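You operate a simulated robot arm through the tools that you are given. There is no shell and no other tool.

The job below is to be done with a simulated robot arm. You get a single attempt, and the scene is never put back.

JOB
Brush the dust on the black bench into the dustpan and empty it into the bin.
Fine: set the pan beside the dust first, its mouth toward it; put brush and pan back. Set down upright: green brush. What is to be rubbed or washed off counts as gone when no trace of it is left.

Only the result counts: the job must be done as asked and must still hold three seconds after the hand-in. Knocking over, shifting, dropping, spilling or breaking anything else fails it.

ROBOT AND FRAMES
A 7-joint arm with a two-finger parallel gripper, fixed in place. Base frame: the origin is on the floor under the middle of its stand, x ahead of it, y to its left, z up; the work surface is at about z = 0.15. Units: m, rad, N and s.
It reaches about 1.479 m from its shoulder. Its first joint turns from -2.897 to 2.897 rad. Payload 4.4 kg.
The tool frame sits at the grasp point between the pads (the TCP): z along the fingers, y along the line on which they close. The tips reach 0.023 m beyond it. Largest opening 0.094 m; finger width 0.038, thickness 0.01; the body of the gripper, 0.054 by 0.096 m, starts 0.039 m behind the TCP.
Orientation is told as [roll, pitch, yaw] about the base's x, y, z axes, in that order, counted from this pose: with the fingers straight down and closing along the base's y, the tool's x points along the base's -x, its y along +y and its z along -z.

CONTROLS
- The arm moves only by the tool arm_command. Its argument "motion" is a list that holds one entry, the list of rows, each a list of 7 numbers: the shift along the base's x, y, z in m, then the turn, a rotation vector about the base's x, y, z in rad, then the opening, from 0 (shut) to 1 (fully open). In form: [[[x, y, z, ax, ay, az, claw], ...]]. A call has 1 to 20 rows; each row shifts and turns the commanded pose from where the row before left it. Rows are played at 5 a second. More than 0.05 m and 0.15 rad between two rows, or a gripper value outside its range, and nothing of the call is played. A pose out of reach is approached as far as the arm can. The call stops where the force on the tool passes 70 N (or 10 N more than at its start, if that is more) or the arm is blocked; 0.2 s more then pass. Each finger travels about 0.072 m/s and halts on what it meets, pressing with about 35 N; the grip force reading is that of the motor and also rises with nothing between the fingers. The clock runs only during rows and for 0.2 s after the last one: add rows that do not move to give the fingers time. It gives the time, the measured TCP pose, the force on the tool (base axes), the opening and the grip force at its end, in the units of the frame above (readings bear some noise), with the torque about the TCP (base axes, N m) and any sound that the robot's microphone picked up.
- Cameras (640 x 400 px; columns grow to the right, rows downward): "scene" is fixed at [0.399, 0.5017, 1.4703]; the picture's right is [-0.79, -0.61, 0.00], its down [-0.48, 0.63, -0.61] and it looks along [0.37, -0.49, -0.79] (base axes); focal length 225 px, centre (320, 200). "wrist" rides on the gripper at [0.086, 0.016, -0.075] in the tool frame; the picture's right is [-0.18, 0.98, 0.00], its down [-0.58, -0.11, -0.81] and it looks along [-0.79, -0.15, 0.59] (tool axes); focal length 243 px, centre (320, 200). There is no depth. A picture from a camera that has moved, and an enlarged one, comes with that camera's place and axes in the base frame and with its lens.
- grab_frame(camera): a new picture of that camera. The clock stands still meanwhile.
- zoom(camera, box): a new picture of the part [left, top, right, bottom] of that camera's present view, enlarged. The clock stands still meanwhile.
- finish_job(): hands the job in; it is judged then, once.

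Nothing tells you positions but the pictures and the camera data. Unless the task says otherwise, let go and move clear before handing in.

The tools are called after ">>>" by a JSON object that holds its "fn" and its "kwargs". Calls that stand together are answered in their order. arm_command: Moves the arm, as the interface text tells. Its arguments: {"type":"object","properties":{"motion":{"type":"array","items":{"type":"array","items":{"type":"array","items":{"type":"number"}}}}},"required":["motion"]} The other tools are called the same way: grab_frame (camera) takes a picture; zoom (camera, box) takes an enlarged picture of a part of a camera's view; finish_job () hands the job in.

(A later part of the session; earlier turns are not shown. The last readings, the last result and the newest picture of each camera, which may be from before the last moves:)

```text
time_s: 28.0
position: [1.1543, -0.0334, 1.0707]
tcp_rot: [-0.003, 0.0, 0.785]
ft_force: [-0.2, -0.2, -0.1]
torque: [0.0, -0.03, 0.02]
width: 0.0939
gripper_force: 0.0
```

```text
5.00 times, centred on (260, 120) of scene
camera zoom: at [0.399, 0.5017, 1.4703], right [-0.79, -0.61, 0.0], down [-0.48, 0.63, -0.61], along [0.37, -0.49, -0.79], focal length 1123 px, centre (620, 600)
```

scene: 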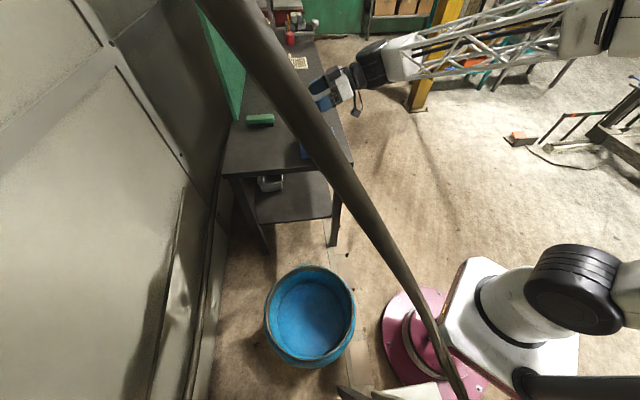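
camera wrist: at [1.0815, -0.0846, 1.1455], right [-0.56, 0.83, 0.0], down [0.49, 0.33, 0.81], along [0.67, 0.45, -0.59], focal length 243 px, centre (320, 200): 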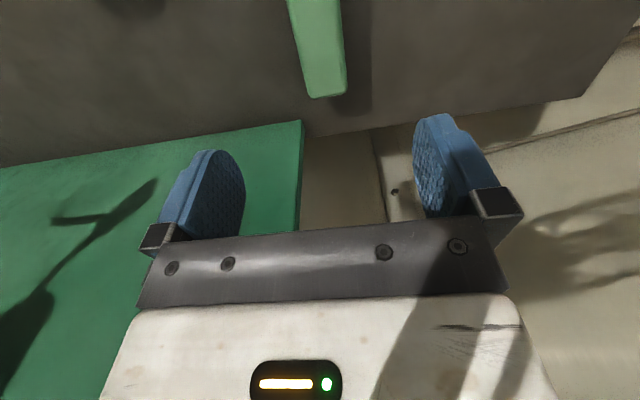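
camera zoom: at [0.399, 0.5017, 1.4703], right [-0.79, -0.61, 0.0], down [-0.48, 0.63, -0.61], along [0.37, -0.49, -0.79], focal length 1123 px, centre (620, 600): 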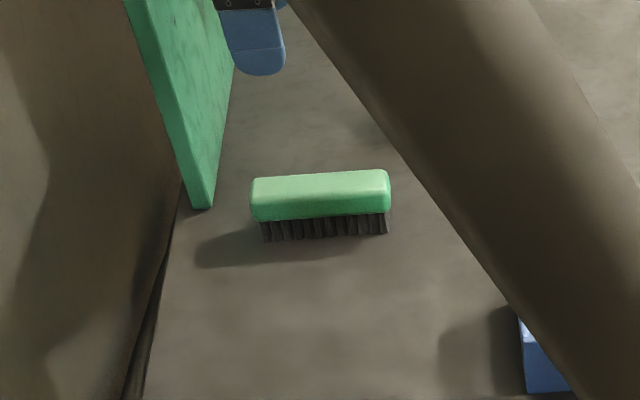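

The brush is centred between the open fingers. Descending to grasp it.

>>> {"fn": "arm_command", "kwargs": {"motion": [[[0, -0.0005, -0.03, 0, 0, 0, 1], [0, -0.0005, -0.03, 0, 0, 0, 1], [0, -0.0005, -0.03, 0, 0, 0, 1], [0, 0, -0.03, 0, 0, 0, 1], [0, 0, -0.025, 0, 0, 0, 1], [0, 0, -0.015, 0, 0, 0, 1], [0, 0, 0, 0, 0, 0, 1]]]}}

>>> {"fn": "grab_frame", "kwargs": {"camera": "wrist"}}

>>> {"fn": "zoom", "kwargs": {"camera": "scene", "box": [210, 80, 310, 160]}}

```text
time_s: 29.6
position: [1.1552, -0.0352, 0.9123]
tcp_rot: [-0.001, 0.0, 0.787]
ft_force: [0.4, 0.9, -0.5]
torque: [-0.02, 0.01, -0.01]
width: 0.0939
gripper_force: 0.1
```

```text
taken
camera wrist: at [1.0829, -0.0868, 0.987], right [-0.56, 0.83, 0.0], down [0.49, 0.33, 0.81], along [0.67, 0.45, -0.59], focal length 243 px, centre (320, 200)
```

wrist: 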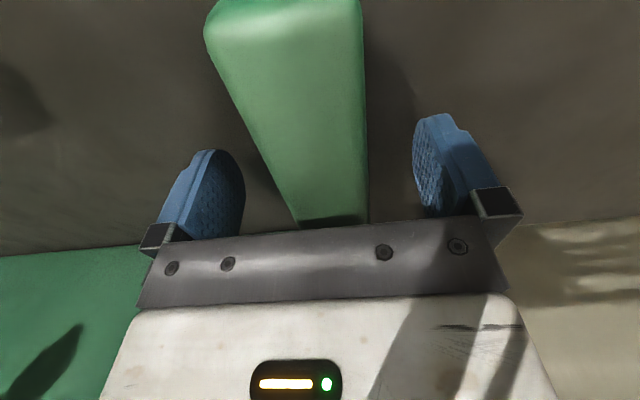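

```text
5.00 times, centred on (260, 120) of scene
camera zoom: at [0.399, 0.5017, 1.4703], right [-0.79, -0.61, 0.0], down [-0.48, 0.63, -0.61], along [0.37, -0.49, -0.79], focal length 1123 px, centre (620, 600)
```

zoom: 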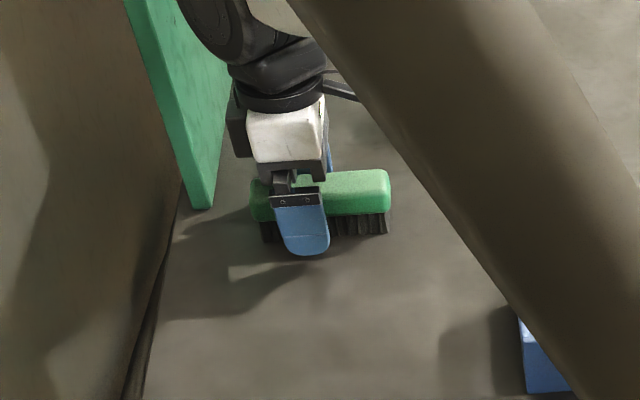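

The fingers are slightly off toward the wall end of the brush. I'll shift 1.2 cm, go down 5 mm, and close.

>>> {"fn": "arm_command", "kwargs": {"motion": [[[-0.0085, -0.0085, 0, 0, 0, 0, 1], [0, 0, -0.005, 0, 0, 0, 1], [0, 0, 0, 0, 0, 0, 0.6], [0, 0, 0, 0, 0, 0, 0.2], [0, 0, 0, 0, 0, 0, 0], [0, 0, 0, 0, 0, 0, 0], [0, 0, 0, 0, 0, 0, 0]]]}}

>>> {"fn": "grab_frame", "kwargs": {"camera": "wrist"}}

>>> {"fn": "zoom", "kwargs": {"camera": "scene", "box": [210, 80, 310, 160]}}

```text
time_s: 31.2
position: [1.1459, -0.0443, 0.9079]
tcp_rot: [-0.003, -0.001, 0.784]
ft_force: [-0.1, 0.4, 0.1]
torque: [0.0, 0.04, 0.01]
width: 0.0398
gripper_force: 34.7
```

```text
taken
camera wrist: at [1.0746, -0.0955, 0.982], right [-0.56, 0.83, 0.0], down [0.49, 0.33, 0.81], along [0.67, 0.45, -0.59], focal length 243 px, centre (320, 200)
```

wrist: 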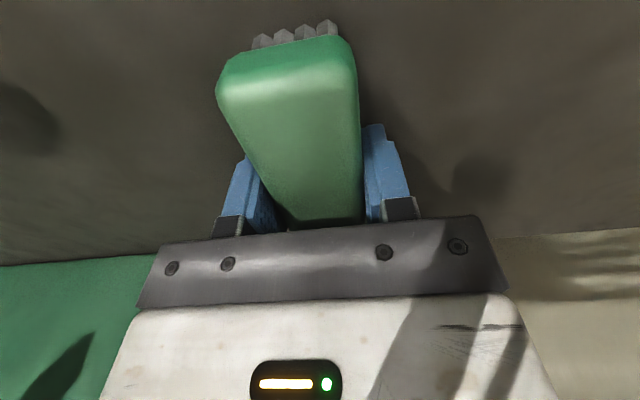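

```text
5.00 times, centred on (260, 120) of scene
camera zoom: at [0.399, 0.5017, 1.4703], right [-0.79, -0.61, 0.0], down [-0.48, 0.63, -0.61], along [0.37, -0.49, -0.79], focal length 1123 px, centre (620, 600)
```

zoom: 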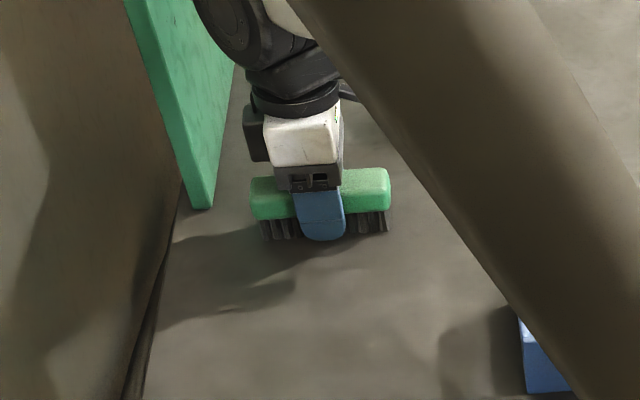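

The brush is held centrally at 40 mm width. I'll lift it and carry it to the far side of the dust.

>>> {"fn": "arm_command", "kwargs": {"motion": [[[0, 0, 0.02, 0, 0, 0, 0], [0, 0, 0.03, 0, 0, 0, 0], [0, 0, 0.03, 0, 0, 0, 0], [-0.0143, -0.0363, 0, 0, 0, 0, 0], [-0.0143, -0.0363, 0, 0, 0, 0, 0], [-0.0143, -0.0363, 0, 0, 0, 0, 0], [-0.0143, -0.0363, 0, 0, 0, 0, 0], [-0.0143, -0.0363, 0, 0, 0, 0, 0], [-0.0143, -0.0363, 0, 0, 0, 0, 0], [0, 0, 0, 0, 0, 0, 0]]]}}

>>> {"fn": "grab_frame", "kwargs": {"camera": "wrist"}}

>>> {"fn": "grab_frame", "kwargs": {"camera": "scene"}}

```text
time_s: 33.4
position: [1.0608, -0.2633, 0.9868]
tcp_rot: [-0.001, 0.001, 0.785]
ft_force: [-0.3, -0.2, -0.5]
torque: [-0.01, 0.01, 0.02]
width: 0.0397
gripper_force: 34.8
```

```text
taken
camera wrist: at [0.9876, -0.3149, 1.062], right [-0.56, 0.83, 0.0], down [0.49, 0.33, 0.81], along [0.67, 0.45, -0.59], focal length 243 px, centre (320, 200)
```

wrist: 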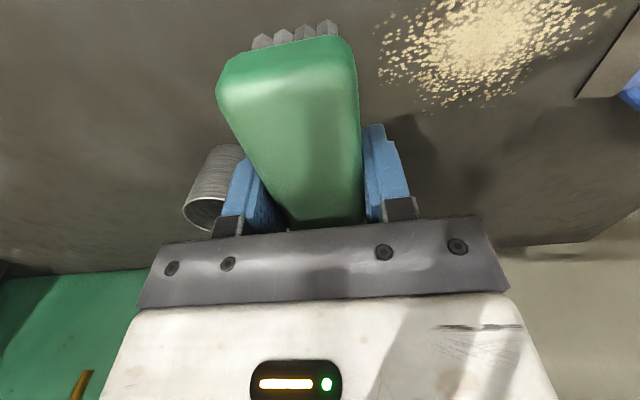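

```text
taken
```

scene: 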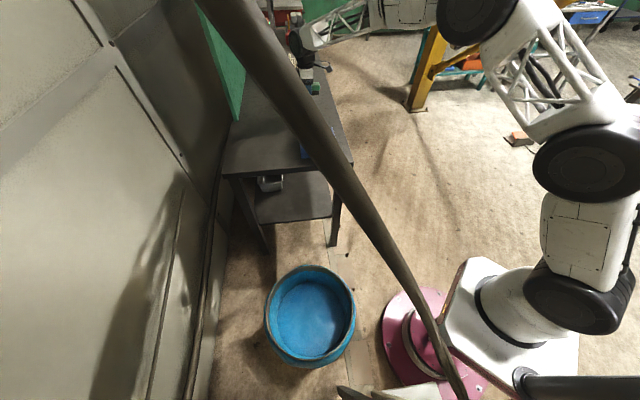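

The brush is just beyond the dust with a little clearance, and the cup is well away. Lowering to the bench surface.

>>> {"fn": "arm_command", "kwargs": {"motion": [[[0, 0, -0.03, 0, 0, 0, 0], [0, 0, -0.03, 0, 0, 0, 0], [0, 0, -0.016, 0, 0, 0, 0], [0, 0, -0.003, 0, 0, 0, 0], [0, 0, 0, 0, 0, 0, 0]]]}}

>>> {"fn": "arm_command", "kwargs": {"motion": [[[0, 0, -0.001, 0, 0, 0, 0], [0, 0, 0, 0, 0, 0, 0], [0, 0, 0, 0, 0, 0, 0]]]}}

```text
time_s: 34.6
position: [1.0598, -0.2627, 0.9083]
tcp_rot: [-0.002, 0.0, 0.785]
ft_force: [-0.1, 0.2, -0.2]
torque: [0.0, 0.03, -0.02]
width: 0.0397
gripper_force: 35.0
```

```text
time_s: 35.4
position: [1.0597, -0.2628, 0.9077]
tcp_rot: [-0.003, 0.002, 0.786]
ft_force: [0.0, -0.5, 1.0]
torque: [-0.01, 0.09, 0.0]
width: 0.04
gripper_force: 35.3
```

>>> {"fn": "arm_command", "kwargs": {"motion": [[[0, 0, -0.001, 0, 0, 0, 0], [0, 0, 0, 0, 0, 0, 0], [0, 0, 0, 0, 0, 0, 0]]]}}

>>> {"fn": "grab_frame", "kwargs": {"camera": "wrist"}}

```text
time_s: 36.2
position: [1.0612, -0.262, 0.9063]
tcp_rot: [-0.001, 0.0, 0.786]
ft_force: [-1.1, -2.9, 12.9]
torque: [-0.17, 0.34, 0.03]
width: 0.0394
gripper_force: 34.6
```

```text
taken
camera wrist: at [0.9875, -0.3128, 0.9818], right [-0.56, 0.83, 0.0], down [0.49, 0.34, 0.81], along [0.67, 0.45, -0.59], focal length 243 px, centre (320, 200)
```

wrist: 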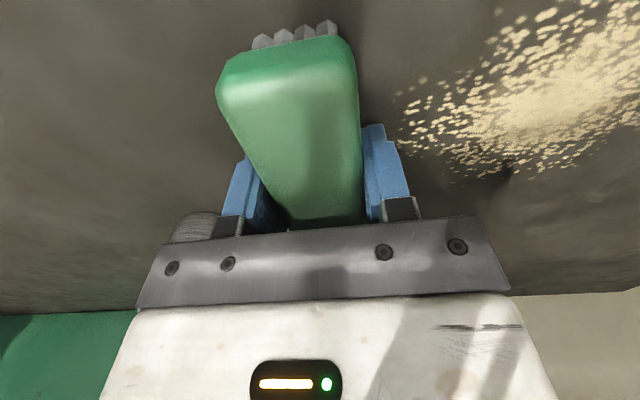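

Contact is confirmed at about 13 N. I'll ease up half a millimetre and make the first half of the stroke toward the pan, then look.

>>> {"fn": "arm_command", "kwargs": {"motion": [[[0, 0, 0.0005, 0, 0, 0, 0], [-0.0141, 0.0141, 0, 0, 0, 0, 0], [-0.0141, 0.0141, 0, 0, 0, 0, 0], [-0.0141, 0.0141, 0, 0, 0, 0, 0], [-0.0141, 0.0141, 0, 0, 0, 0, 0], [0, 0, 0, 0, 0, 0, 0]]]}}

>>> {"fn": "grab_frame", "kwargs": {"camera": "wrist"}}

```text
time_s: 37.6
position: [1.0054, -0.2039, 0.9072]
tcp_rot: [-0.002, 0.001, 0.785]
ft_force: [0.9, -0.1, 7.7]
torque: [0.27, -0.28, -0.01]
width: 0.04
gripper_force: 34.7
```

```text
taken
camera wrist: at [0.9312, -0.256, 0.9819], right [-0.56, 0.83, 0.0], down [0.49, 0.33, 0.81], along [0.67, 0.46, -0.59], focal length 243 px, centre (320, 200)
```

wrist: 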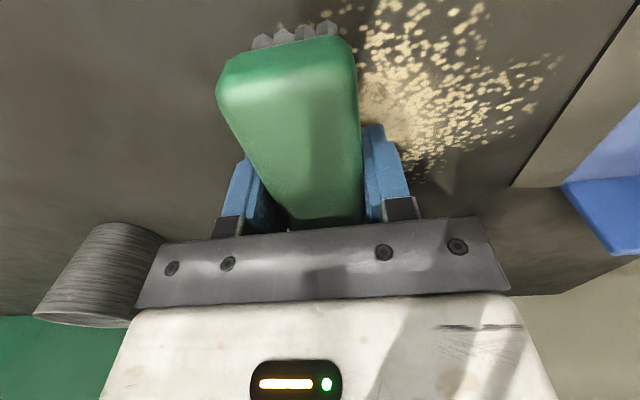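

The brush clears the surface behind it and pushes dust ahead, with a few specks off the robot-side end. I'll continue the stroke up to just short of the pan's lip.

>>> {"fn": "arm_command", "kwargs": {"motion": [[[-0.0141, 0.0141, 0, 0, 0, 0, 0], [-0.0141, 0.0141, 0, 0, 0, 0, 0], [-0.0141, 0.0141, 0, 0, 0, 0, 0], [0, 0, 0, 0, 0, 0, 0]]]}}

>>> {"fn": "grab_frame", "kwargs": {"camera": "wrist"}}

>>> {"fn": "zoom", "kwargs": {"camera": "wrist", "box": [340, 0, 640, 240]}}

```text
time_s: 38.6
position: [0.9615, -0.1645, 0.907]
tcp_rot: [-0.002, 0.001, 0.786]
ft_force: [5.1, -3.1, 16.4]
torque: [-0.12, 0.08, -0.02]
width: 0.0397
gripper_force: 35.0
```

```text
taken
camera wrist: at [0.8886, -0.215, 0.9818], right [-0.56, 0.83, 0.0], down [0.49, 0.34, 0.81], along [0.67, 0.45, -0.59], focal length 243 px, centre (320, 200)
```

wrist: 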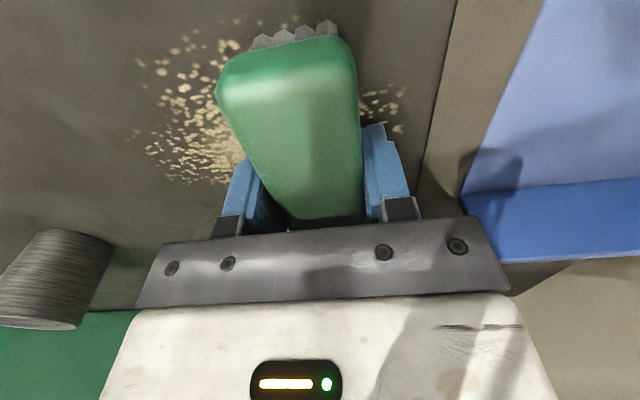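

```text
1.67 times, centred on (490, 120) of wrist
camera zoom: at [0.8886, -0.215, 0.9818], right [-0.56, 0.83, 0.0], down [0.49, 0.34, 0.81], along [0.67, 0.45, -0.59], focal length 404 px, centre (37, 333)
```

zoom: 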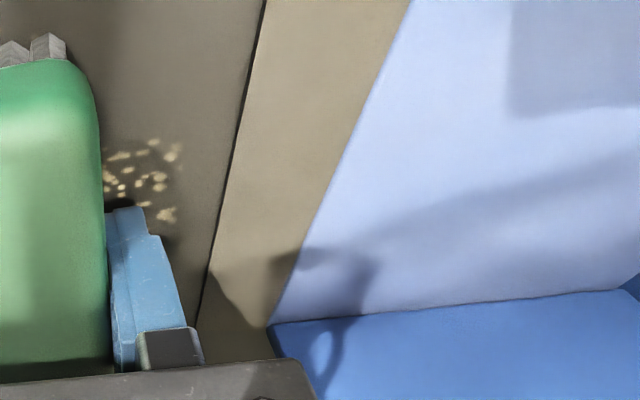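

Some dust still shows behind the brush. I'll lift clear and look from above to see how the patch responded.

>>> {"fn": "arm_command", "kwargs": {"motion": [[[0, 0, 0.03, 0, 0, 0, 0], [0, 0, 0.04, 0, 0, 0, 0], [0, 0, 0.04, 0, 0, 0, 0], [-0.03, -0.03, 0.03, 0, 0, 0, 0], [-0.03, -0.03, 0.03, 0, 0, 0, 0], [-0.03, -0.03, 0.03, 0, 0, 0, 0], [-0.03, -0.03, 0.02, 0, 0, 0, 0], [0, 0, 0, 0, 0, 0, 0]]]}}

>>> {"fn": "grab_frame", "kwargs": {"camera": "wrist"}}

```text
refused: row 4 steps farther than a row can; nothing moved
```

```text
taken
camera wrist: at [0.8886, -0.215, 0.9818], right [-0.56, 0.83, 0.0], down [0.49, 0.34, 0.81], along [0.67, 0.45, -0.59], focal length 243 px, centre (320, 200)
```

wrist: 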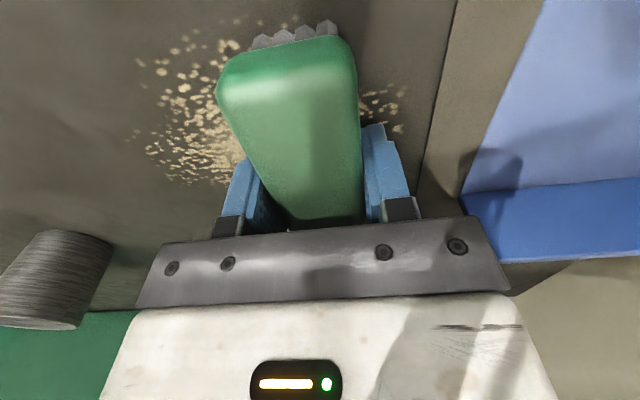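

That call was refused because one step was too long, so nothing moved. I'll retry the lift with smaller steps.

>>> {"fn": "arm_command", "kwargs": {"motion": [[[0, 0, 0.03, 0, 0, 0, 0], [0, 0, 0.04, 0, 0, 0, 0], [0, 0, 0.04, 0, 0, 0, 0], [-0.025, -0.025, 0.03, 0, 0, 0, 0], [-0.025, -0.025, 0.03, 0, 0, 0, 0], [-0.025, -0.025, 0.03, 0, 0, 0, 0], [-0.025, -0.025, 0.02, 0, 0, 0, 0], [0, 0, 0, 0, 0, 0, 0]]]}}

>>> {"fn": "grab_frame", "kwargs": {"camera": "wrist"}}

>>> {"fn": "zoom", "kwargs": {"camera": "wrist", "box": [260, 0, 500, 150]}}

```text
time_s: 40.4
position: [0.861, -0.2638, 1.125]
tcp_rot: [-0.002, 0.002, 0.786]
ft_force: [-0.1, 0.1, -0.8]
torque: [0.02, -0.01, 0.01]
width: 0.0397
gripper_force: 35.2
```

```text
taken
camera wrist: at [0.7885, -0.3148, 1.2005], right [-0.56, 0.83, 0.0], down [0.49, 0.33, 0.81], along [0.67, 0.45, -0.59], focal length 243 px, centre (320, 200)
```

wrist: 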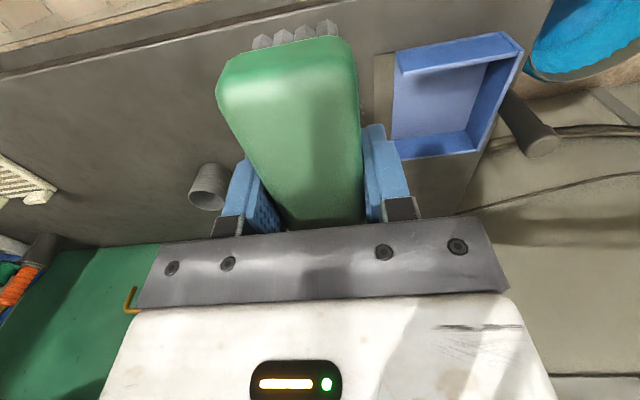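

```text
2.67 times, centred on (380, 75) of wrist
camera zoom: at [0.7885, -0.3148, 1.2005], right [-0.56, 0.83, 0.0], down [0.49, 0.33, 0.81], along [0.67, 0.45, -0.59], focal length 647 px, centre (160, 533)
```

zoom: 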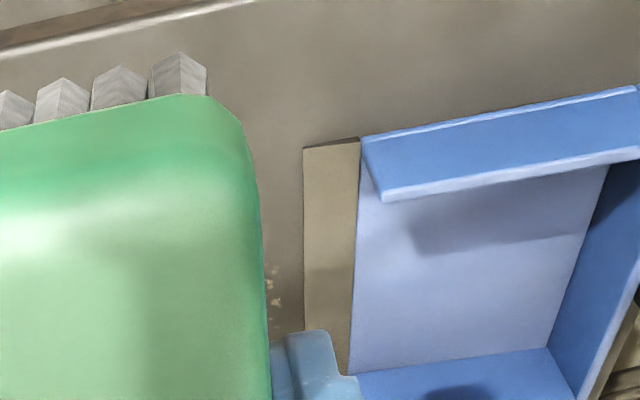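

>>> {"fn": "arm_command", "kwargs": {"motion": [[[0.03, -0.03, 0.01, 0, 0, 0, 0], [0.03, -0.03, 0.01, 0, 0, 0, 0], [0.03, -0.03, 0.01, 0, 0, 0, 0], [0.02, -0.02, 0, 0, 0, 0, 0], [0, 0, 0, 0, 0, 0, 0]]]}}

>>> {"fn": "grab_frame", "kwargs": {"camera": "wrist"}}

>>> {"fn": "zoom", "kwargs": {"camera": "wrist", "box": [350, 0, 590, 150]}}

```text
time_s: 41.6
position: [0.9721, -0.3744, 1.159]
tcp_rot: [-0.001, 0.001, 0.786]
ft_force: [0.6, 0.4, -1.9]
torque: [-0.01, 0.01, -0.01]
width: 0.0394
gripper_force: 35.3
```

```text
taken
camera wrist: at [0.8991, -0.426, 1.2328], right [-0.56, 0.83, 0.0], down [0.49, 0.33, 0.81], along [0.67, 0.45, -0.59], focal length 243 px, centre (320, 200)
```

wrist: 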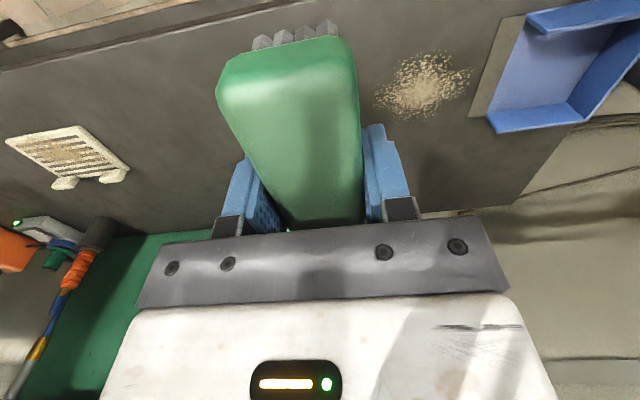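

```text
2.67 times, centred on (470, 75) of wrist
camera zoom: at [0.8991, -0.426, 1.2328], right [-0.56, 0.83, 0.0], down [0.49, 0.33, 0.81], along [0.67, 0.45, -0.59], focal length 647 px, centre (-80, 533)
```

zoom: 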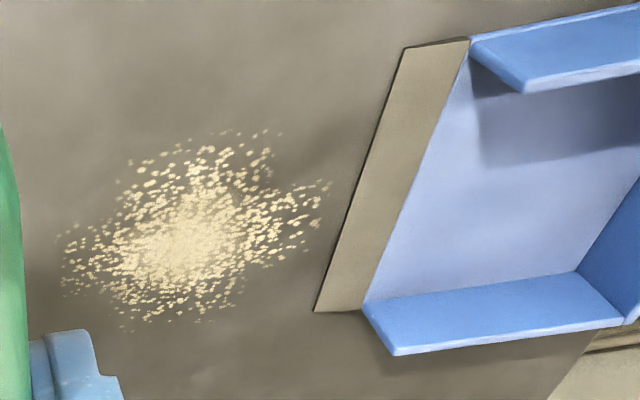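

The patch is still in place but fainter, so each stroke takes some of it away and it needs repeated strokes toward the pan. I'll go back behind the dust and lower again.

>>> {"fn": "arm_command", "kwargs": {"motion": [[[0.0294, 0.0375, 0, 0, 0, 0, 0], [0.0294, 0.0375, 0, 0, 0, 0, 0], [0.0294, 0.0375, 0, 0, 0, 0, 0], [0, 0, -0.048, 0, 0, 0, 0], [0, 0, -0.048, 0, 0, 0, 0], [0, 0, -0.048, 0, 0, 0, 0], [0, 0, -0.048, 0, 0, 0, 0], [0, 0, -0.045, 0, 0, 0, 0], [0, 0, -0.013, 0, 0, 0, 0], [0, 0, 0, 0, 0, 0, 0]]]}}

>>> {"fn": "arm_command", "kwargs": {"motion": [[[0, 0, -0.001, 0, 0, 0, 0], [0, 0, 0, 0, 0, 0, 0], [0, 0, 0, 0, 0, 0, 0]]]}}

```text
time_s: 43.8
position: [1.0612, -0.2619, 0.9065]
tcp_rot: [-0.004, -0.002, 0.785]
ft_force: [-0.8, -0.2, 11.8]
torque: [0.1, 0.21, 0.04]
width: 0.0395
gripper_force: 35.0
```

```text
time_s: 44.6
position: [1.0609, -0.2617, 0.9061]
tcp_rot: [-0.001, 0.0, 0.785]
ft_force: [7.4, -4.3, 24.5]
torque: [0.0, 0.04, -0.03]
width: 0.0396
gripper_force: 35.4
```

Contact is firm. I'll make a full stroke through the dust, rising slightly over the pan's lip at the end.

>>> {"fn": "arm_command", "kwargs": {"motion": [[[-0.0146, 0.0146, 0.0005, 0, 0, 0, 0], [-0.0146, 0.0146, 0, 0, 0, 0, 0], [-0.0146, 0.0146, 0, 0, 0, 0, 0], [-0.0146, 0.0146, 0, 0, 0, 0, 0], [-0.0146, 0.0146, 0, 0, 0, 0, 0], [-0.0146, 0.0146, 0, 0, 0, 0, 0], [-0.0146, 0.0146, 0, 0, 0, 0, 0], [-0.0136, 0.0136, 0, 0, 0, 0, 0], [-0.008, 0.008, 0.003, 0, 0, 0, 0], [-0.0106, 0.0106, 0.004, 0, 0, 0, 0], [-0.0106, 0.0106, 0.001, 0, 0, 0, 0], [0, 0, 0, 0, 0, 0, 0]]]}}

>>> {"fn": "grab_frame", "kwargs": {"camera": "wrist"}}

```text
time_s: 47.2
position: [0.9146, -0.1151, 0.9128]
tcp_rot: [0.0, -0.001, 0.785]
ft_force: [-0.4, -0.1, -2.1]
torque: [-0.04, -0.02, 0.01]
width: 0.0399
gripper_force: 35.0
```

```text
taken
camera wrist: at [0.8419, -0.1671, 0.9879], right [-0.56, 0.83, 0.0], down [0.49, 0.33, 0.81], along [0.67, 0.45, -0.59], focal length 243 px, centre (320, 200)
```

wrist: 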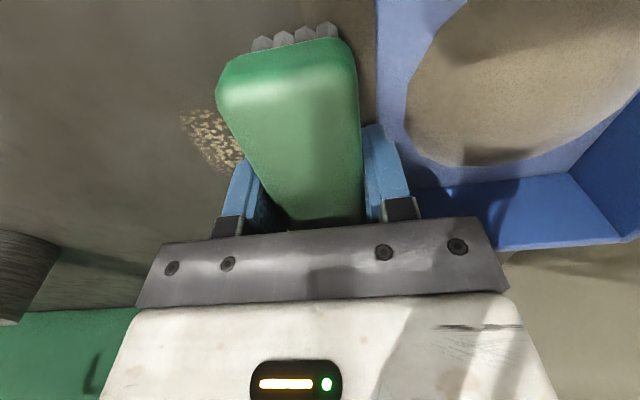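

Dust now lies in the pan as a brownish pile, with a smaller remnant behind the brush. I'll lift, go back, and look at what remains.

>>> {"fn": "arm_command", "kwargs": {"motion": [[[0, 0, 0.03, 0, 0, 0, 0], [0, 0, 0.04, 0, 0, 0, 0], [0, 0, 0.04, 0, 0, 0, 0], [0.01, -0.046, 0.01, 0, 0, 0, 0], [0.01, -0.046, 0.01, 0, 0, 0, 0], [0.01, -0.046, 0.01, 0, 0, 0, 0], [0.01, -0.046, 0.01, 0, 0, 0, 0], [0.01, -0.046, 0.01, 0, 0, 0, 0], [0.005, -0.03, 0.01, 0, 0, 0, 0], [0, 0, 0, 0, 0, 0, 0]]]}}

>>> {"fn": "grab_frame", "kwargs": {"camera": "wrist"}}

>>> {"fn": "zoom", "kwargs": {"camera": "wrist", "box": [350, 0, 640, 180]}}

```text
time_s: 49.4
position: [0.9705, -0.3774, 1.0866]
tcp_rot: [-0.001, 0.0, 0.787]
ft_force: [-0.6, -0.4, -1.4]
torque: [-0.03, 0.06, 0.03]
width: 0.0397
gripper_force: 35.2
```

```text
taken
camera wrist: at [0.8974, -0.4282, 1.1616], right [-0.56, 0.83, 0.0], down [0.49, 0.33, 0.81], along [0.67, 0.45, -0.59], focal length 243 px, centre (320, 200)
```

wrist: 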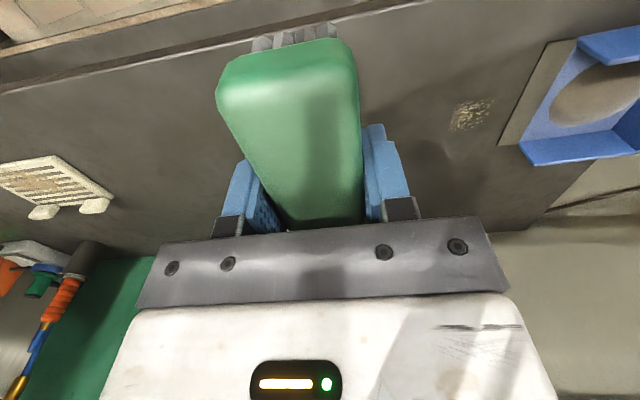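

```text
2.21 times, centred on (495, 90) of wrist
camera zoom: at [0.8974, -0.4282, 1.1616], right [-0.56, 0.83, 0.0], down [0.49, 0.33, 0.81], along [0.67, 0.45, -0.59], focal length 535 px, centre (-66, 443)
```

zoom: 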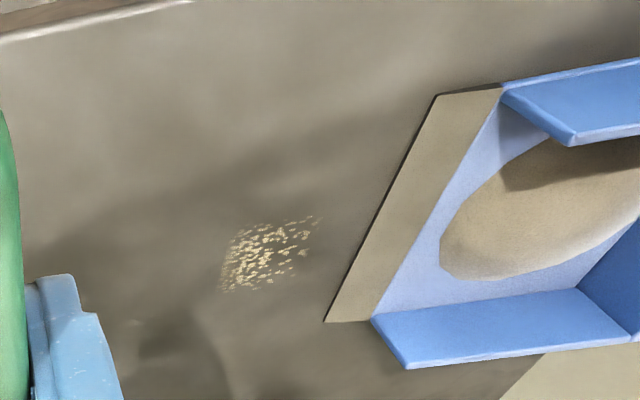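

Most of the dust is in the pan; only a small corner remains, at about e1 0.75–0.80, just in front of the lip. I'll sweep again over that part.

>>> {"fn": "arm_command", "kwargs": {"motion": [[[0.0109, 0.0404, 0, 0, 0, 0, 0], [0.0109, 0.0404, 0, 0, 0, 0, 0], [0.0109, 0.0404, 0, 0, 0, 0, 0], [0.011, 0.0404, 0, 0, 0, 0, 0], [0, 0, -0.048, 0, 0, 0, 0], [0, 0, -0.048, 0, 0, 0, 0], [0, 0, -0.048, 0, 0, 0, 0], [0, 0, -0.03, 0, 0, 0, 0], [0, 0, -0.005, 0, 0, 0, 0], [0, 0, 0, 0, 0, 0, 0]]]}}

>>> {"fn": "arm_command", "kwargs": {"motion": [[[0, 0, -0.001, 0, 0, 0, 0], [0, 0, 0, 0, 0, 0, 0], [0, 0, 0, 0, 0, 0, 0]]]}}

```text
time_s: 51.6
position: [1.0135, -0.2131, 0.9062]
tcp_rot: [-0.005, -0.002, 0.785]
ft_force: [-1.1, 3.1, 16.5]
torque: [-0.3, 0.6, -0.07]
width: 0.0397
gripper_force: 34.9
```

```text
time_s: 52.4
position: [1.0142, -0.2145, 0.9057]
tcp_rot: [-0.003, -0.003, 0.783]
ft_force: [0.3, -0.1, 32.6]
torque: [0.09, 0.09, -0.03]
width: 0.0399
gripper_force: 34.9
```

>>> {"fn": "arm_command", "kwargs": {"motion": [[[-0.0128, 0.0128, 0.0005, 0, 0, 0, 0], [-0.0128, 0.0128, 0, 0, 0, 0, 0], [-0.0128, 0.0128, 0, 0, 0, 0, 0], [-0.0128, 0.0128, 0, 0, 0, 0, 0], [-0.0128, 0.0128, 0, 0, 0, 0, 0], [-0.0125, 0.0125, 0, 0, 0, 0, 0], [-0.004, 0.004, 0.004, 0, 0, 0, 0], [-0.0106, 0.0106, 0.004, 0, 0, 0, 0], [-0.0106, 0.0106, 0.001, 0, 0, 0, 0], [0, 0, 0, 0, 0, 0, 0]]]}}

>>> {"fn": "grab_frame", "kwargs": {"camera": "wrist"}}

```text
time_s: 54.6
position: [0.9117, -0.1126, 0.9141]
tcp_rot: [-0.001, -0.001, 0.785]
ft_force: [0.6, 0.4, -0.9]
torque: [0.0, 0.03, -0.01]
width: 0.0397
gripper_force: 35.0
```

```text
taken
camera wrist: at [0.8389, -0.1636, 0.9887], right [-0.56, 0.83, 0.0], down [0.49, 0.33, 0.81], along [0.67, 0.45, -0.59], focal length 243 px, centre (320, 200)
```

wrist: 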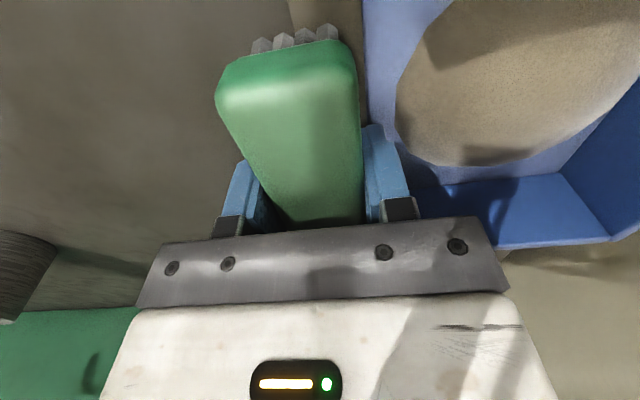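

The remnant behind the brush is gone. I'll lift up and inspect the bench closely for any trace.

>>> {"fn": "arm_command", "kwargs": {"motion": [[[0, 0, 0.03, 0, 0, 0, 0], [0, 0, 0.04, 0, 0, 0, 0], [0, 0, 0.04, 0, 0, 0, 0], [0.01, -0.046, 0.01, 0, 0, 0, 0], [0.01, -0.046, 0.01, 0, 0, 0, 0], [0.01, -0.046, 0.01, 0, 0, 0, 0], [0.01, -0.046, 0.01, 0, 0, 0, 0], [0.01, -0.046, 0.01, 0, 0, 0, 0], [0.005, -0.03, 0.01, 0, 0, 0, 0], [0, 0, 0, 0, 0, 0, 0]]]}}

>>> {"fn": "grab_frame", "kwargs": {"camera": "wrist"}}

>>> {"fn": "zoom", "kwargs": {"camera": "wrist", "box": [380, 40, 540, 140]}}

>>> {"fn": "zoom", "kwargs": {"camera": "wrist", "box": [350, 0, 640, 180]}}

```text
time_s: 56.8
position: [0.9655, -0.3737, 1.0852]
tcp_rot: [-0.003, 0.0, 0.784]
ft_force: [-0.4, 0.0, -1.6]
torque: [0.05, -0.05, 0.02]
width: 0.0397
gripper_force: 34.7
```

```text
taken
camera wrist: at [0.8934, -0.4249, 1.1599], right [-0.56, 0.83, 0.0], down [0.49, 0.33, 0.81], along [0.67, 0.45, -0.59], focal length 243 px, centre (320, 200)
```

wrist: 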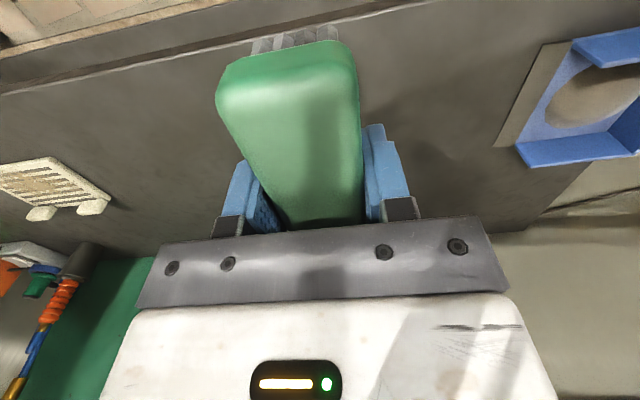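

```text
4.00 times, centred on (460, 90) of wrist
camera zoom: at [0.8934, -0.4249, 1.1599], right [-0.56, 0.83, 0.0], down [0.49, 0.33, 0.81], along [0.67, 0.45, -0.59], focal length 970 px, centre (-240, 640)
```

zoom: 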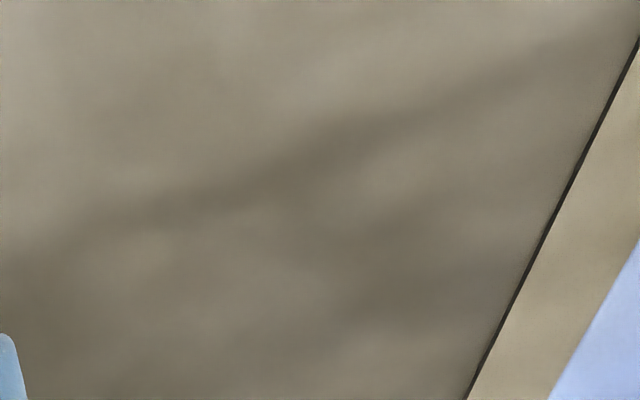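

```text
2.21 times, centred on (495, 90) of wrist
camera zoom: at [0.8934, -0.4249, 1.1599], right [-0.56, 0.83, 0.0], down [0.49, 0.33, 0.81], along [0.67, 0.45, -0.59], focal length 535 px, centre (-66, 443)
```

zoom: 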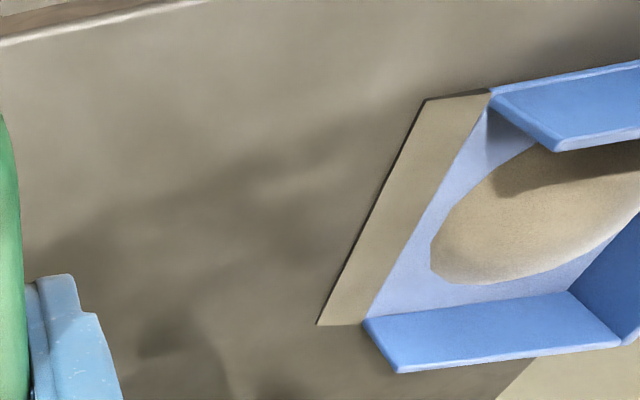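

The bench is clean and the dust sits in the pan. Now I'll take the brush back to its original spot, keeping it upright.

>>> {"fn": "arm_command", "kwargs": {"motion": [[[0.02, 0.0366, 0, 0, 0, 0, 0], [0.02, 0.0366, 0, 0, 0, 0, 0], [0.02, 0.0366, 0, 0, 0, 0, 0], [0.02, 0.0366, 0, 0, 0, 0, 0], [0.02, 0.0366, 0, 0, 0, 0, 0], [0.02, 0.0366, 0, 0, 0, 0, 0], [0.02, 0.0366, 0, 0, 0, 0, 0], [0.02, 0.0366, 0, 0, 0, 0, 0], [0.02, 0.0366, 0, 0, 0, 0, 0], [0, 0, 0, 0, 0, 0, 0], [0, 0, -0.045, 0, 0, 0, 0], [0, 0, -0.045, 0, 0, 0, 0], [0, 0, -0.045, 0, 0, 0, 0], [0, 0, 0, 0, 0, 0, 0]]]}}

>>> {"fn": "zoom", "kwargs": {"camera": "scene", "box": [210, 80, 310, 160]}}

```text
time_s: 59.8
position: [1.1476, -0.0443, 0.9474]
tcp_rot: [-0.003, 0.001, 0.787]
ft_force: [-0.2, -0.3, -1.1]
torque: [-0.03, 0.01, 0.01]
width: 0.0395
gripper_force: 35.0
```

```text
5.00 times, centred on (260, 120) of scene
camera zoom: at [0.399, 0.5017, 1.4703], right [-0.79, -0.61, 0.0], down [-0.48, 0.63, -0.61], along [0.37, -0.49, -0.79], focal length 1123 px, centre (620, 600)
```

zoom: 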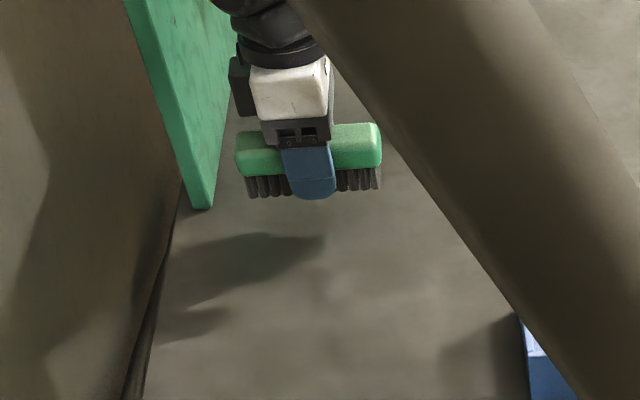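

>>> {"fn": "arm_command", "kwargs": {"motion": [[[-0.001, 0, -0.025, 0, 0, 0, 0], [0, 0, -0.012, 0, 0, 0, 0], [0, 0, -0.003, 0, 0, 0, 0], [0, 0, 0, 0, 0, 0, 0], [0, 0, 0, 0, 0, 0, 0]]]}}

>>> {"fn": "zoom", "kwargs": {"camera": "scene", "box": [210, 80, 310, 160]}}

```text
time_s: 61.0
position: [1.1466, -0.043, 0.9076]
tcp_rot: [-0.001, 0.001, 0.786]
ft_force: [0.8, -0.3, -1.5]
torque: [-0.03, 0.03, 0.02]
width: 0.0395
gripper_force: 35.1
```

```text
5.00 times, centred on (260, 120) of scene
camera zoom: at [0.399, 0.5017, 1.4703], right [-0.79, -0.61, 0.0], down [-0.48, 0.63, -0.61], along [0.37, -0.49, -0.79], focal length 1123 px, centre (620, 600)
```

zoom: 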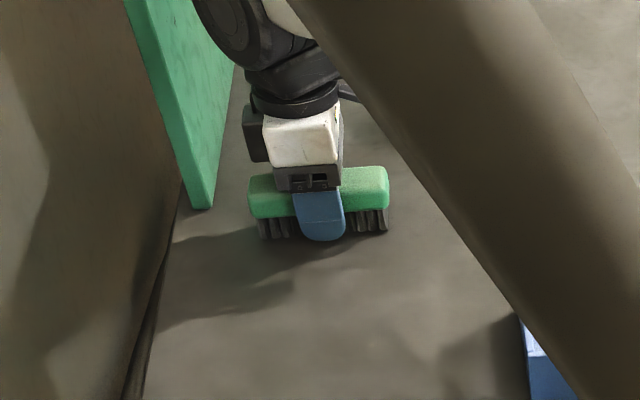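

>>> {"fn": "arm_command", "kwargs": {"motion": [[[-0.001, -0.001, -0.0012, 0, 0, 0, 0], [0, 0, 0, 0, 0, 0, 0], [0, 0, 0, 0, 0, 0, 0]]]}}

```text
time_s: 61.8
position: [1.1458, -0.0453, 0.9059]
tcp_rot: [-0.003, -0.002, 0.786]
ft_force: [-0.8, 0.1, -1.1]
torque: [-0.03, 0.0, -0.01]
width: 0.0395
gripper_force: 34.8
```

>>> {"fn": "arm_command", "kwargs": {"motion": [[[0, 0, -0.001, 0, 0, 0, 0], [0, 0, 0, 0, 0, 0, 0], [0, 0, 0, 0, 0, 0, 0]]]}}

>>> {"fn": "arm_command", "kwargs": {"motion": [[[0, 0, -0.0007, 0, 0, 0, 0], [0, 0, 0, 0, 0, 0, 0], [0, 0, 0, 0, 0, 0, 0]]]}}

```text
time_s: 62.6
position: [1.1444, -0.0445, 0.9051]
tcp_rot: [-0.003, 0.0, 0.785]
ft_force: [0.5, -0.1, -0.7]
torque: [-0.02, 0.01, -0.01]
width: 0.0396
gripper_force: 34.9
```

```text
time_s: 63.4
position: [1.1446, -0.0451, 0.9061]
tcp_rot: [0.0, 0.0, 0.785]
ft_force: [-0.4, 0.7, -0.8]
torque: [0.0, -0.01, 0.02]
width: 0.0396
gripper_force: 34.5
```

>>> {"fn": "arm_command", "kwargs": {"motion": [[[0, 0, -0.0008, 0, 0, 0, 0], [0, 0, 0, 0, 0, 0, 0], [0, 0, 0, 0, 0, 0, 0]]]}}

```text
time_s: 64.2
position: [1.1448, -0.0453, 0.9064]
tcp_rot: [-0.003, 0.0, 0.784]
ft_force: [0.4, 1.8, 5.8]
torque: [-0.02, 0.22, -0.03]
width: 0.0396
gripper_force: 34.9
```

The brush is touching the bench at about 6 N. I'll release it and rise clear.

>>> {"fn": "arm_command", "kwargs": {"motion": [[[0, 0, 0.0003, 0, 0, 0, 0.15], [0, 0, 0, 0, 0, 0, 0.45], [0, 0, 0, 0, 0, 0, 0.7], [0, 0, 0, 0, 0, 0, 1], [0, 0, 0, 0, 0, 0, 1], [0, 0, 0, 0, 0, 0, 1]]]}}

>>> {"fn": "arm_command", "kwargs": {"motion": [[[0, 0, 0.02, 0, 0, 0, 1], [0, 0, 0.03, 0, 0, 0, 1], [0, 0, 0.04, 0, 0, 0, 1], [0, 0, 0.04, 0, 0, 0, 1], [0, 0, 0.04, 0, 0, 0, 1], [-0.03, -0.03, 0.02, 0, 0, 0, 1], [-0.03, -0.03, 0.02, 0, 0, 0, 1], [-0.03, -0.03, 0.02, 0, 0, 0, 1], [-0.03, -0.03, 0.02, 0, 0, 0, 1], [-0.03, -0.03, 0.01, 0, 0, 0, 1], [0, 0, 0, 0, 0, 0, 1]]]}}

>>> {"fn": "zoom", "kwargs": {"camera": "scene", "box": [210, 80, 310, 160]}}

>>> {"fn": "grab_frame", "kwargs": {"camera": "wrist"}}

```text
time_s: 65.6
position: [1.144, -0.0449, 0.9056]
tcp_rot: [-0.002, 0.0, 0.786]
ft_force: [-0.7, -0.1, 0.5]
torque: [-0.03, -0.04, -0.04]
width: 0.0942
gripper_force: 0.0
```

```text
time_s: 68.0
position: [0.9946, -0.1947, 1.166]
tcp_rot: [-0.002, 0.0, 0.786]
ft_force: [0.1, -0.3, -0.2]
torque: [0.0, 0.02, 0.01]
width: 0.0941
gripper_force: 0.0
```

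```text
5.00 times, centred on (260, 120) of scene
camera zoom: at [0.399, 0.5017, 1.4703], right [-0.79, -0.61, 0.0], down [-0.48, 0.63, -0.61], along [0.37, -0.49, -0.79], focal length 1123 px, centre (620, 600)
```

zoom: 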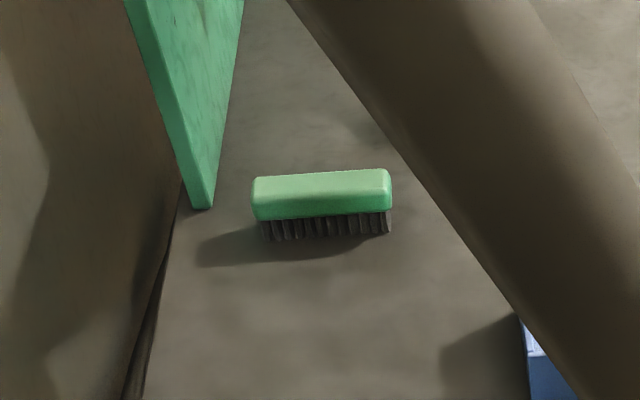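

```text
taken
camera wrist: at [0.9221, -0.2454, 1.2409], right [-0.56, 0.83, 0.0], down [0.49, 0.33, 0.81], along [0.67, 0.45, -0.59], focal length 243 px, centre (320, 200)
```

wrist: 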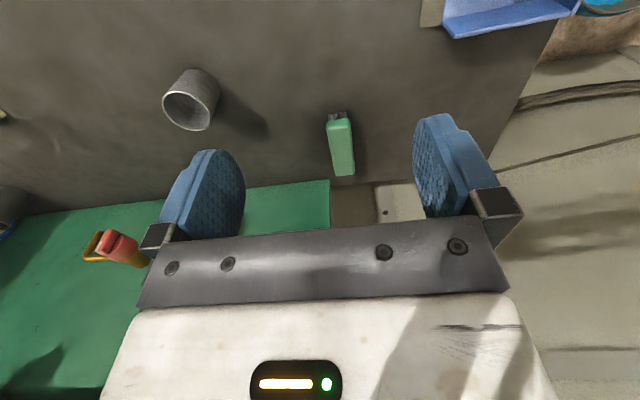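

The brush is back in its original place, standing upright. I'll look once more at the dust area with the hand empty.

>>> {"fn": "arm_command", "kwargs": {"motion": [[[-0.038, -0.008, 0.005, 0, 0, 0, 1], [-0.038, -0.008, 0.005, 0, 0, 0, 1], [-0.038, -0.008, 0.005, 0, 0, 0, 1], [-0.038, -0.008, 0.005, 0, 0, 0, 1], [0, 0, 0, 0, 0, 0, 1]]]}}

>>> {"fn": "grab_frame", "kwargs": {"camera": "wrist"}}

>>> {"fn": "zoom", "kwargs": {"camera": "wrist", "box": [220, 0, 500, 170]}}

>>> {"fn": "zoom", "kwargs": {"camera": "wrist", "box": [220, 40, 380, 140]}}

```text
time_s: 69.2
position: [0.8418, -0.2263, 1.184]
tcp_rot: [-0.001, 0.001, 0.784]
ft_force: [0.7, 0.0, -0.4]
torque: [0.0, -0.03, -0.03]
width: 0.094
gripper_force: 0.0
```

```text
taken
camera wrist: at [0.7691, -0.2778, 1.2589], right [-0.56, 0.83, 0.0], down [0.49, 0.34, 0.81], along [0.67, 0.45, -0.59], focal length 243 px, centre (320, 200)
```

wrist: 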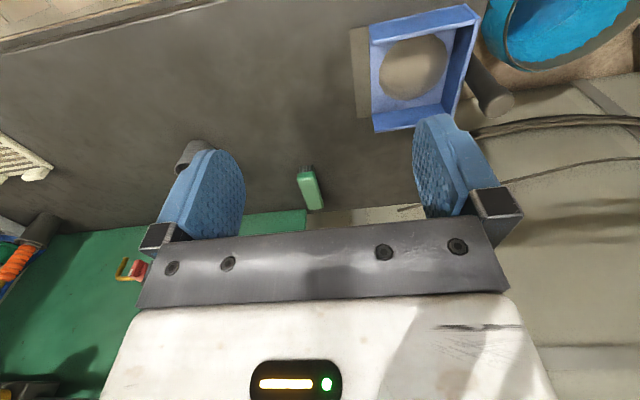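

```text
2.29 times, centred on (360, 85) of wrist
camera zoom: at [0.7691, -0.2778, 1.2589], right [-0.56, 0.83, 0.0], down [0.49, 0.34, 0.81], along [0.67, 0.45, -0.59], focal length 555 px, centre (229, 463)
```

zoom: 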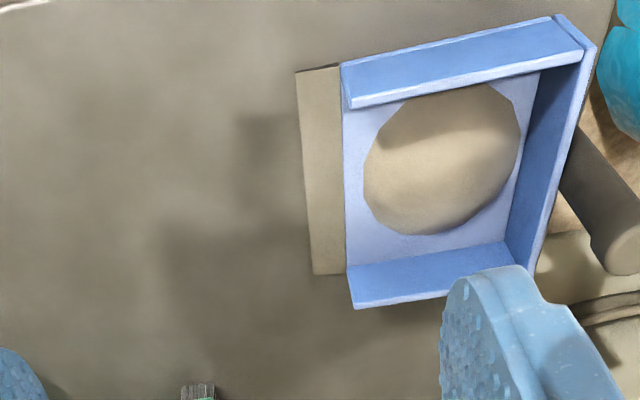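

```text
4.00 times, centred on (300, 90) of wrist
camera zoom: at [0.7691, -0.2778, 1.2589], right [-0.56, 0.83, 0.0], down [0.49, 0.34, 0.81], along [0.67, 0.45, -0.59], focal length 970 px, centre (400, 640)
```

zoom: 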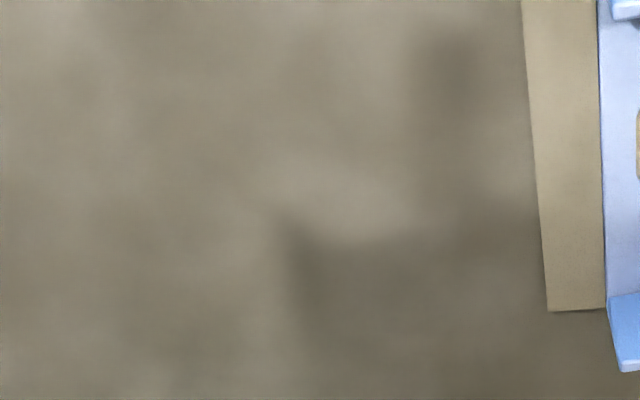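

The bench is completely clean. The pan was nudged about a centimetre toward its handle by the strokes, so its handle should now be near (0.79, -0.01). I'll turn the gripper back to the near-horizontal pose and come over the handle.

>>> {"fn": "arm_command", "kwargs": {"motion": [[[-0.0062, 0.0271, -0.009, 0.1003, -0.1003, 0, 1], [-0.0062, 0.0271, -0.009, 0.1003, -0.1003, 0, 1], [-0.0062, 0.0271, -0.009, 0.1003, -0.1003, 0, 1], [-0.0062, 0.0271, -0.009, 0.1003, -0.1003, 0, 1], [-0.0062, 0.0271, -0.009, 0.1003, -0.1003, 0, 1], [-0.0062, 0.0271, -0.009, 0.1003, -0.1003, 0, 1], [-0.0062, 0.0271, -0.009, 0.1003, -0.1003, 0, 1], [-0.0062, 0.0271, -0.009, 0.1003, -0.1003, 0, 1], [0, 0, -0.03, 0, 0, 0, 1], [0, 0, -0.04, 0, 0, 0, 1], [0, 0, 0, 0, 0, 0, 1]]]}}

>>> {"fn": "grab_frame", "kwargs": {"camera": "wrist"}}

>>> {"fn": "grab_frame", "kwargs": {"camera": "scene"}}

```text
time_s: 71.6
position: [0.7938, -0.0099, 1.0438]
tcp_rot: [-0.001, -1.135, 0.785]
ft_force: [0.8, -0.1, 0.9]
torque: [-0.04, 0.0, 0.04]
width: 0.0938
gripper_force: 0.0
```

```text
taken
camera wrist: at [0.7071, -0.0739, 0.9972], right [-0.64, 0.75, 0.17], down [-0.27, -0.42, 0.87], along [0.72, 0.51, 0.47], focal length 243 px, centre (320, 200)
```

wrist: 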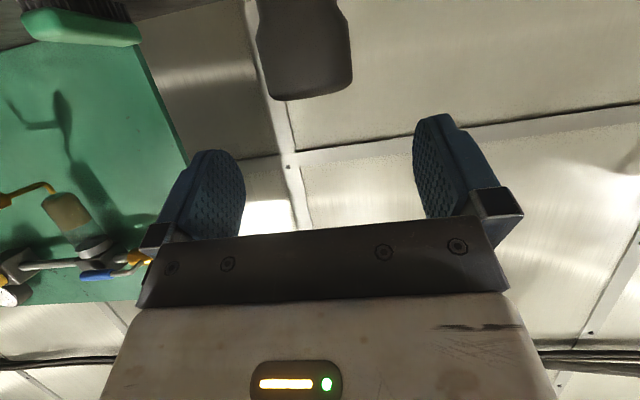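

```text
taken
```

scene: 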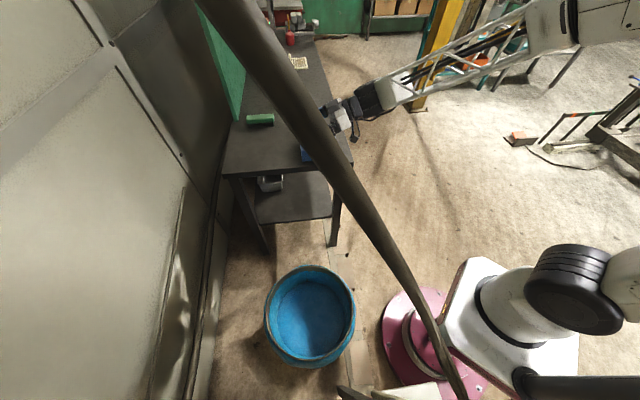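

The knob lines up with the finger gap to within a couple of millimetres. I'll descend and close on the shaft.

>>> {"fn": "arm_command", "kwargs": {"motion": [[[0, 0, -0.03, 0, 0, 0, 1], [0, 0, -0.03, 0, 0, 0, 1], [0, 0, -0.0193, 0, 0, 0, 1], [0, 0, 0, 0, 0, 0, 1]]]}}

>>> {"fn": "grab_frame", "kwargs": {"camera": "wrist"}}

```text
time_s: 72.6
position: [0.7932, -0.0112, 0.9622]
tcp_rot: [-0.003, -1.133, 0.785]
ft_force: [-0.5, 0.8, -0.9]
torque: [-0.02, 0.0, 0.01]
width: 0.0941
gripper_force: 0.0
```

```text
taken
camera wrist: at [0.7075, -0.074, 0.916], right [-0.64, 0.75, 0.17], down [-0.27, -0.42, 0.87], along [0.72, 0.51, 0.47], focal length 243 px, centre (320, 200)
```

wrist: 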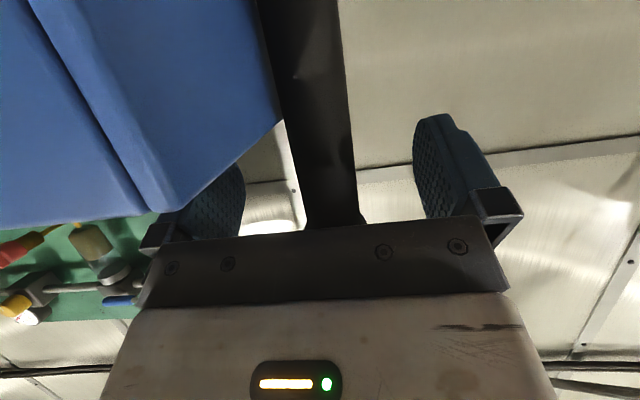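

>>> {"fn": "arm_command", "kwargs": {"motion": [[[0, 0, 0.002, 0, 0, 0, 1], [0, 0, 0, 0, 0, 0, 0.6], [0, 0, 0, 0, 0, 0, 0.3], [0, 0, 0, 0, 0, 0, 0], [0, 0, 0, 0, 0, 0, 0], [0, 0, 0, 0, 0, 0, 0]]]}}

>>> {"fn": "grab_frame", "kwargs": {"camera": "wrist"}}

```text
time_s: 74.0
position: [0.7936, -0.01, 0.9652]
tcp_rot: [0.001, -1.135, 0.787]
ft_force: [-0.3, -1.4, 0.8]
torque: [-0.03, 0.04, 0.01]
width: 0.031
gripper_force: 34.6
```

```text
taken
camera wrist: at [0.7077, -0.0738, 0.9186], right [-0.64, 0.75, 0.17], down [-0.27, -0.42, 0.87], along [0.72, 0.51, 0.47], focal length 243 px, centre (320, 200)
```

wrist: 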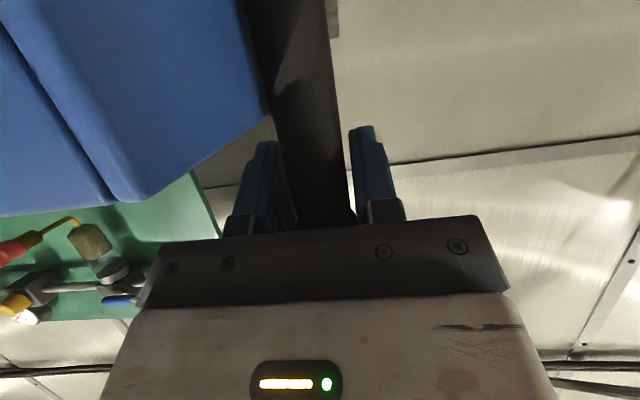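

The pan is gripped firmly again. I'll lift it straight up, keeping it level, and check the dust stays in.

>>> {"fn": "arm_command", "kwargs": {"motion": [[[0, 0, 0.01, 0, 0, 0, 0], [0, 0, 0.02, 0, 0, 0, 0], [0, 0, 0.025, 0, 0, 0, 0], [0, 0, 0.025, 0, 0, 0, 0], [0, 0, 0.01, 0, 0, 0, 0], [0, 0, 0, 0, 0, 0, 0], [0, 0, 0, 0, 0, 0, 0]]]}}

>>> {"fn": "grab_frame", "kwargs": {"camera": "scene"}}

>>> {"fn": "grab_frame", "kwargs": {"camera": "wrist"}}

```text
time_s: 75.6
position: [0.7942, -0.0117, 1.0558]
tcp_rot: [-0.002, -1.134, 0.786]
ft_force: [0.8, -0.3, -1.5]
torque: [0.07, 0.07, 0.02]
width: 0.0311
gripper_force: 34.8
```

```text
taken
```

scene: 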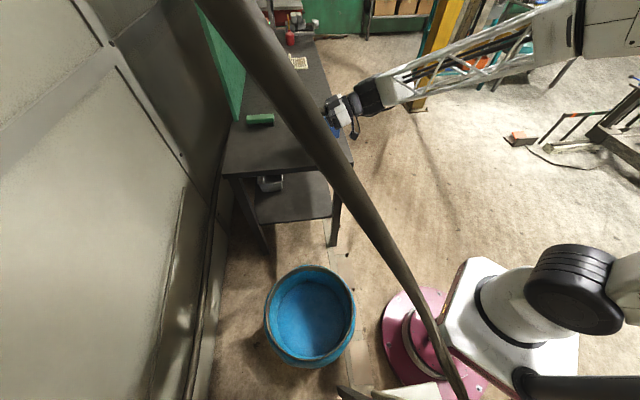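

```text
taken
camera wrist: at [0.7087, -0.0741, 1.0095], right [-0.64, 0.75, 0.17], down [-0.27, -0.42, 0.87], along [0.72, 0.51, 0.47], focal length 243 px, centre (320, 200)
```

wrist: 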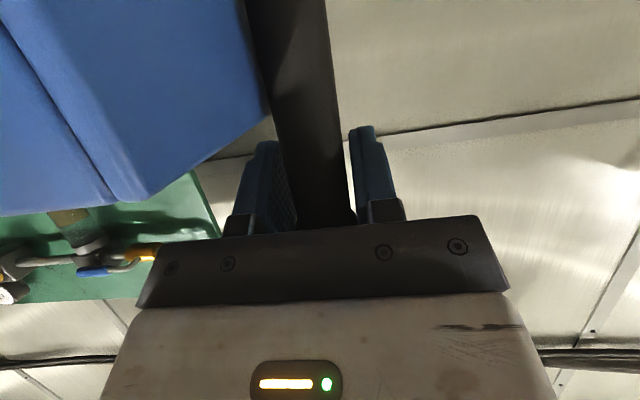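

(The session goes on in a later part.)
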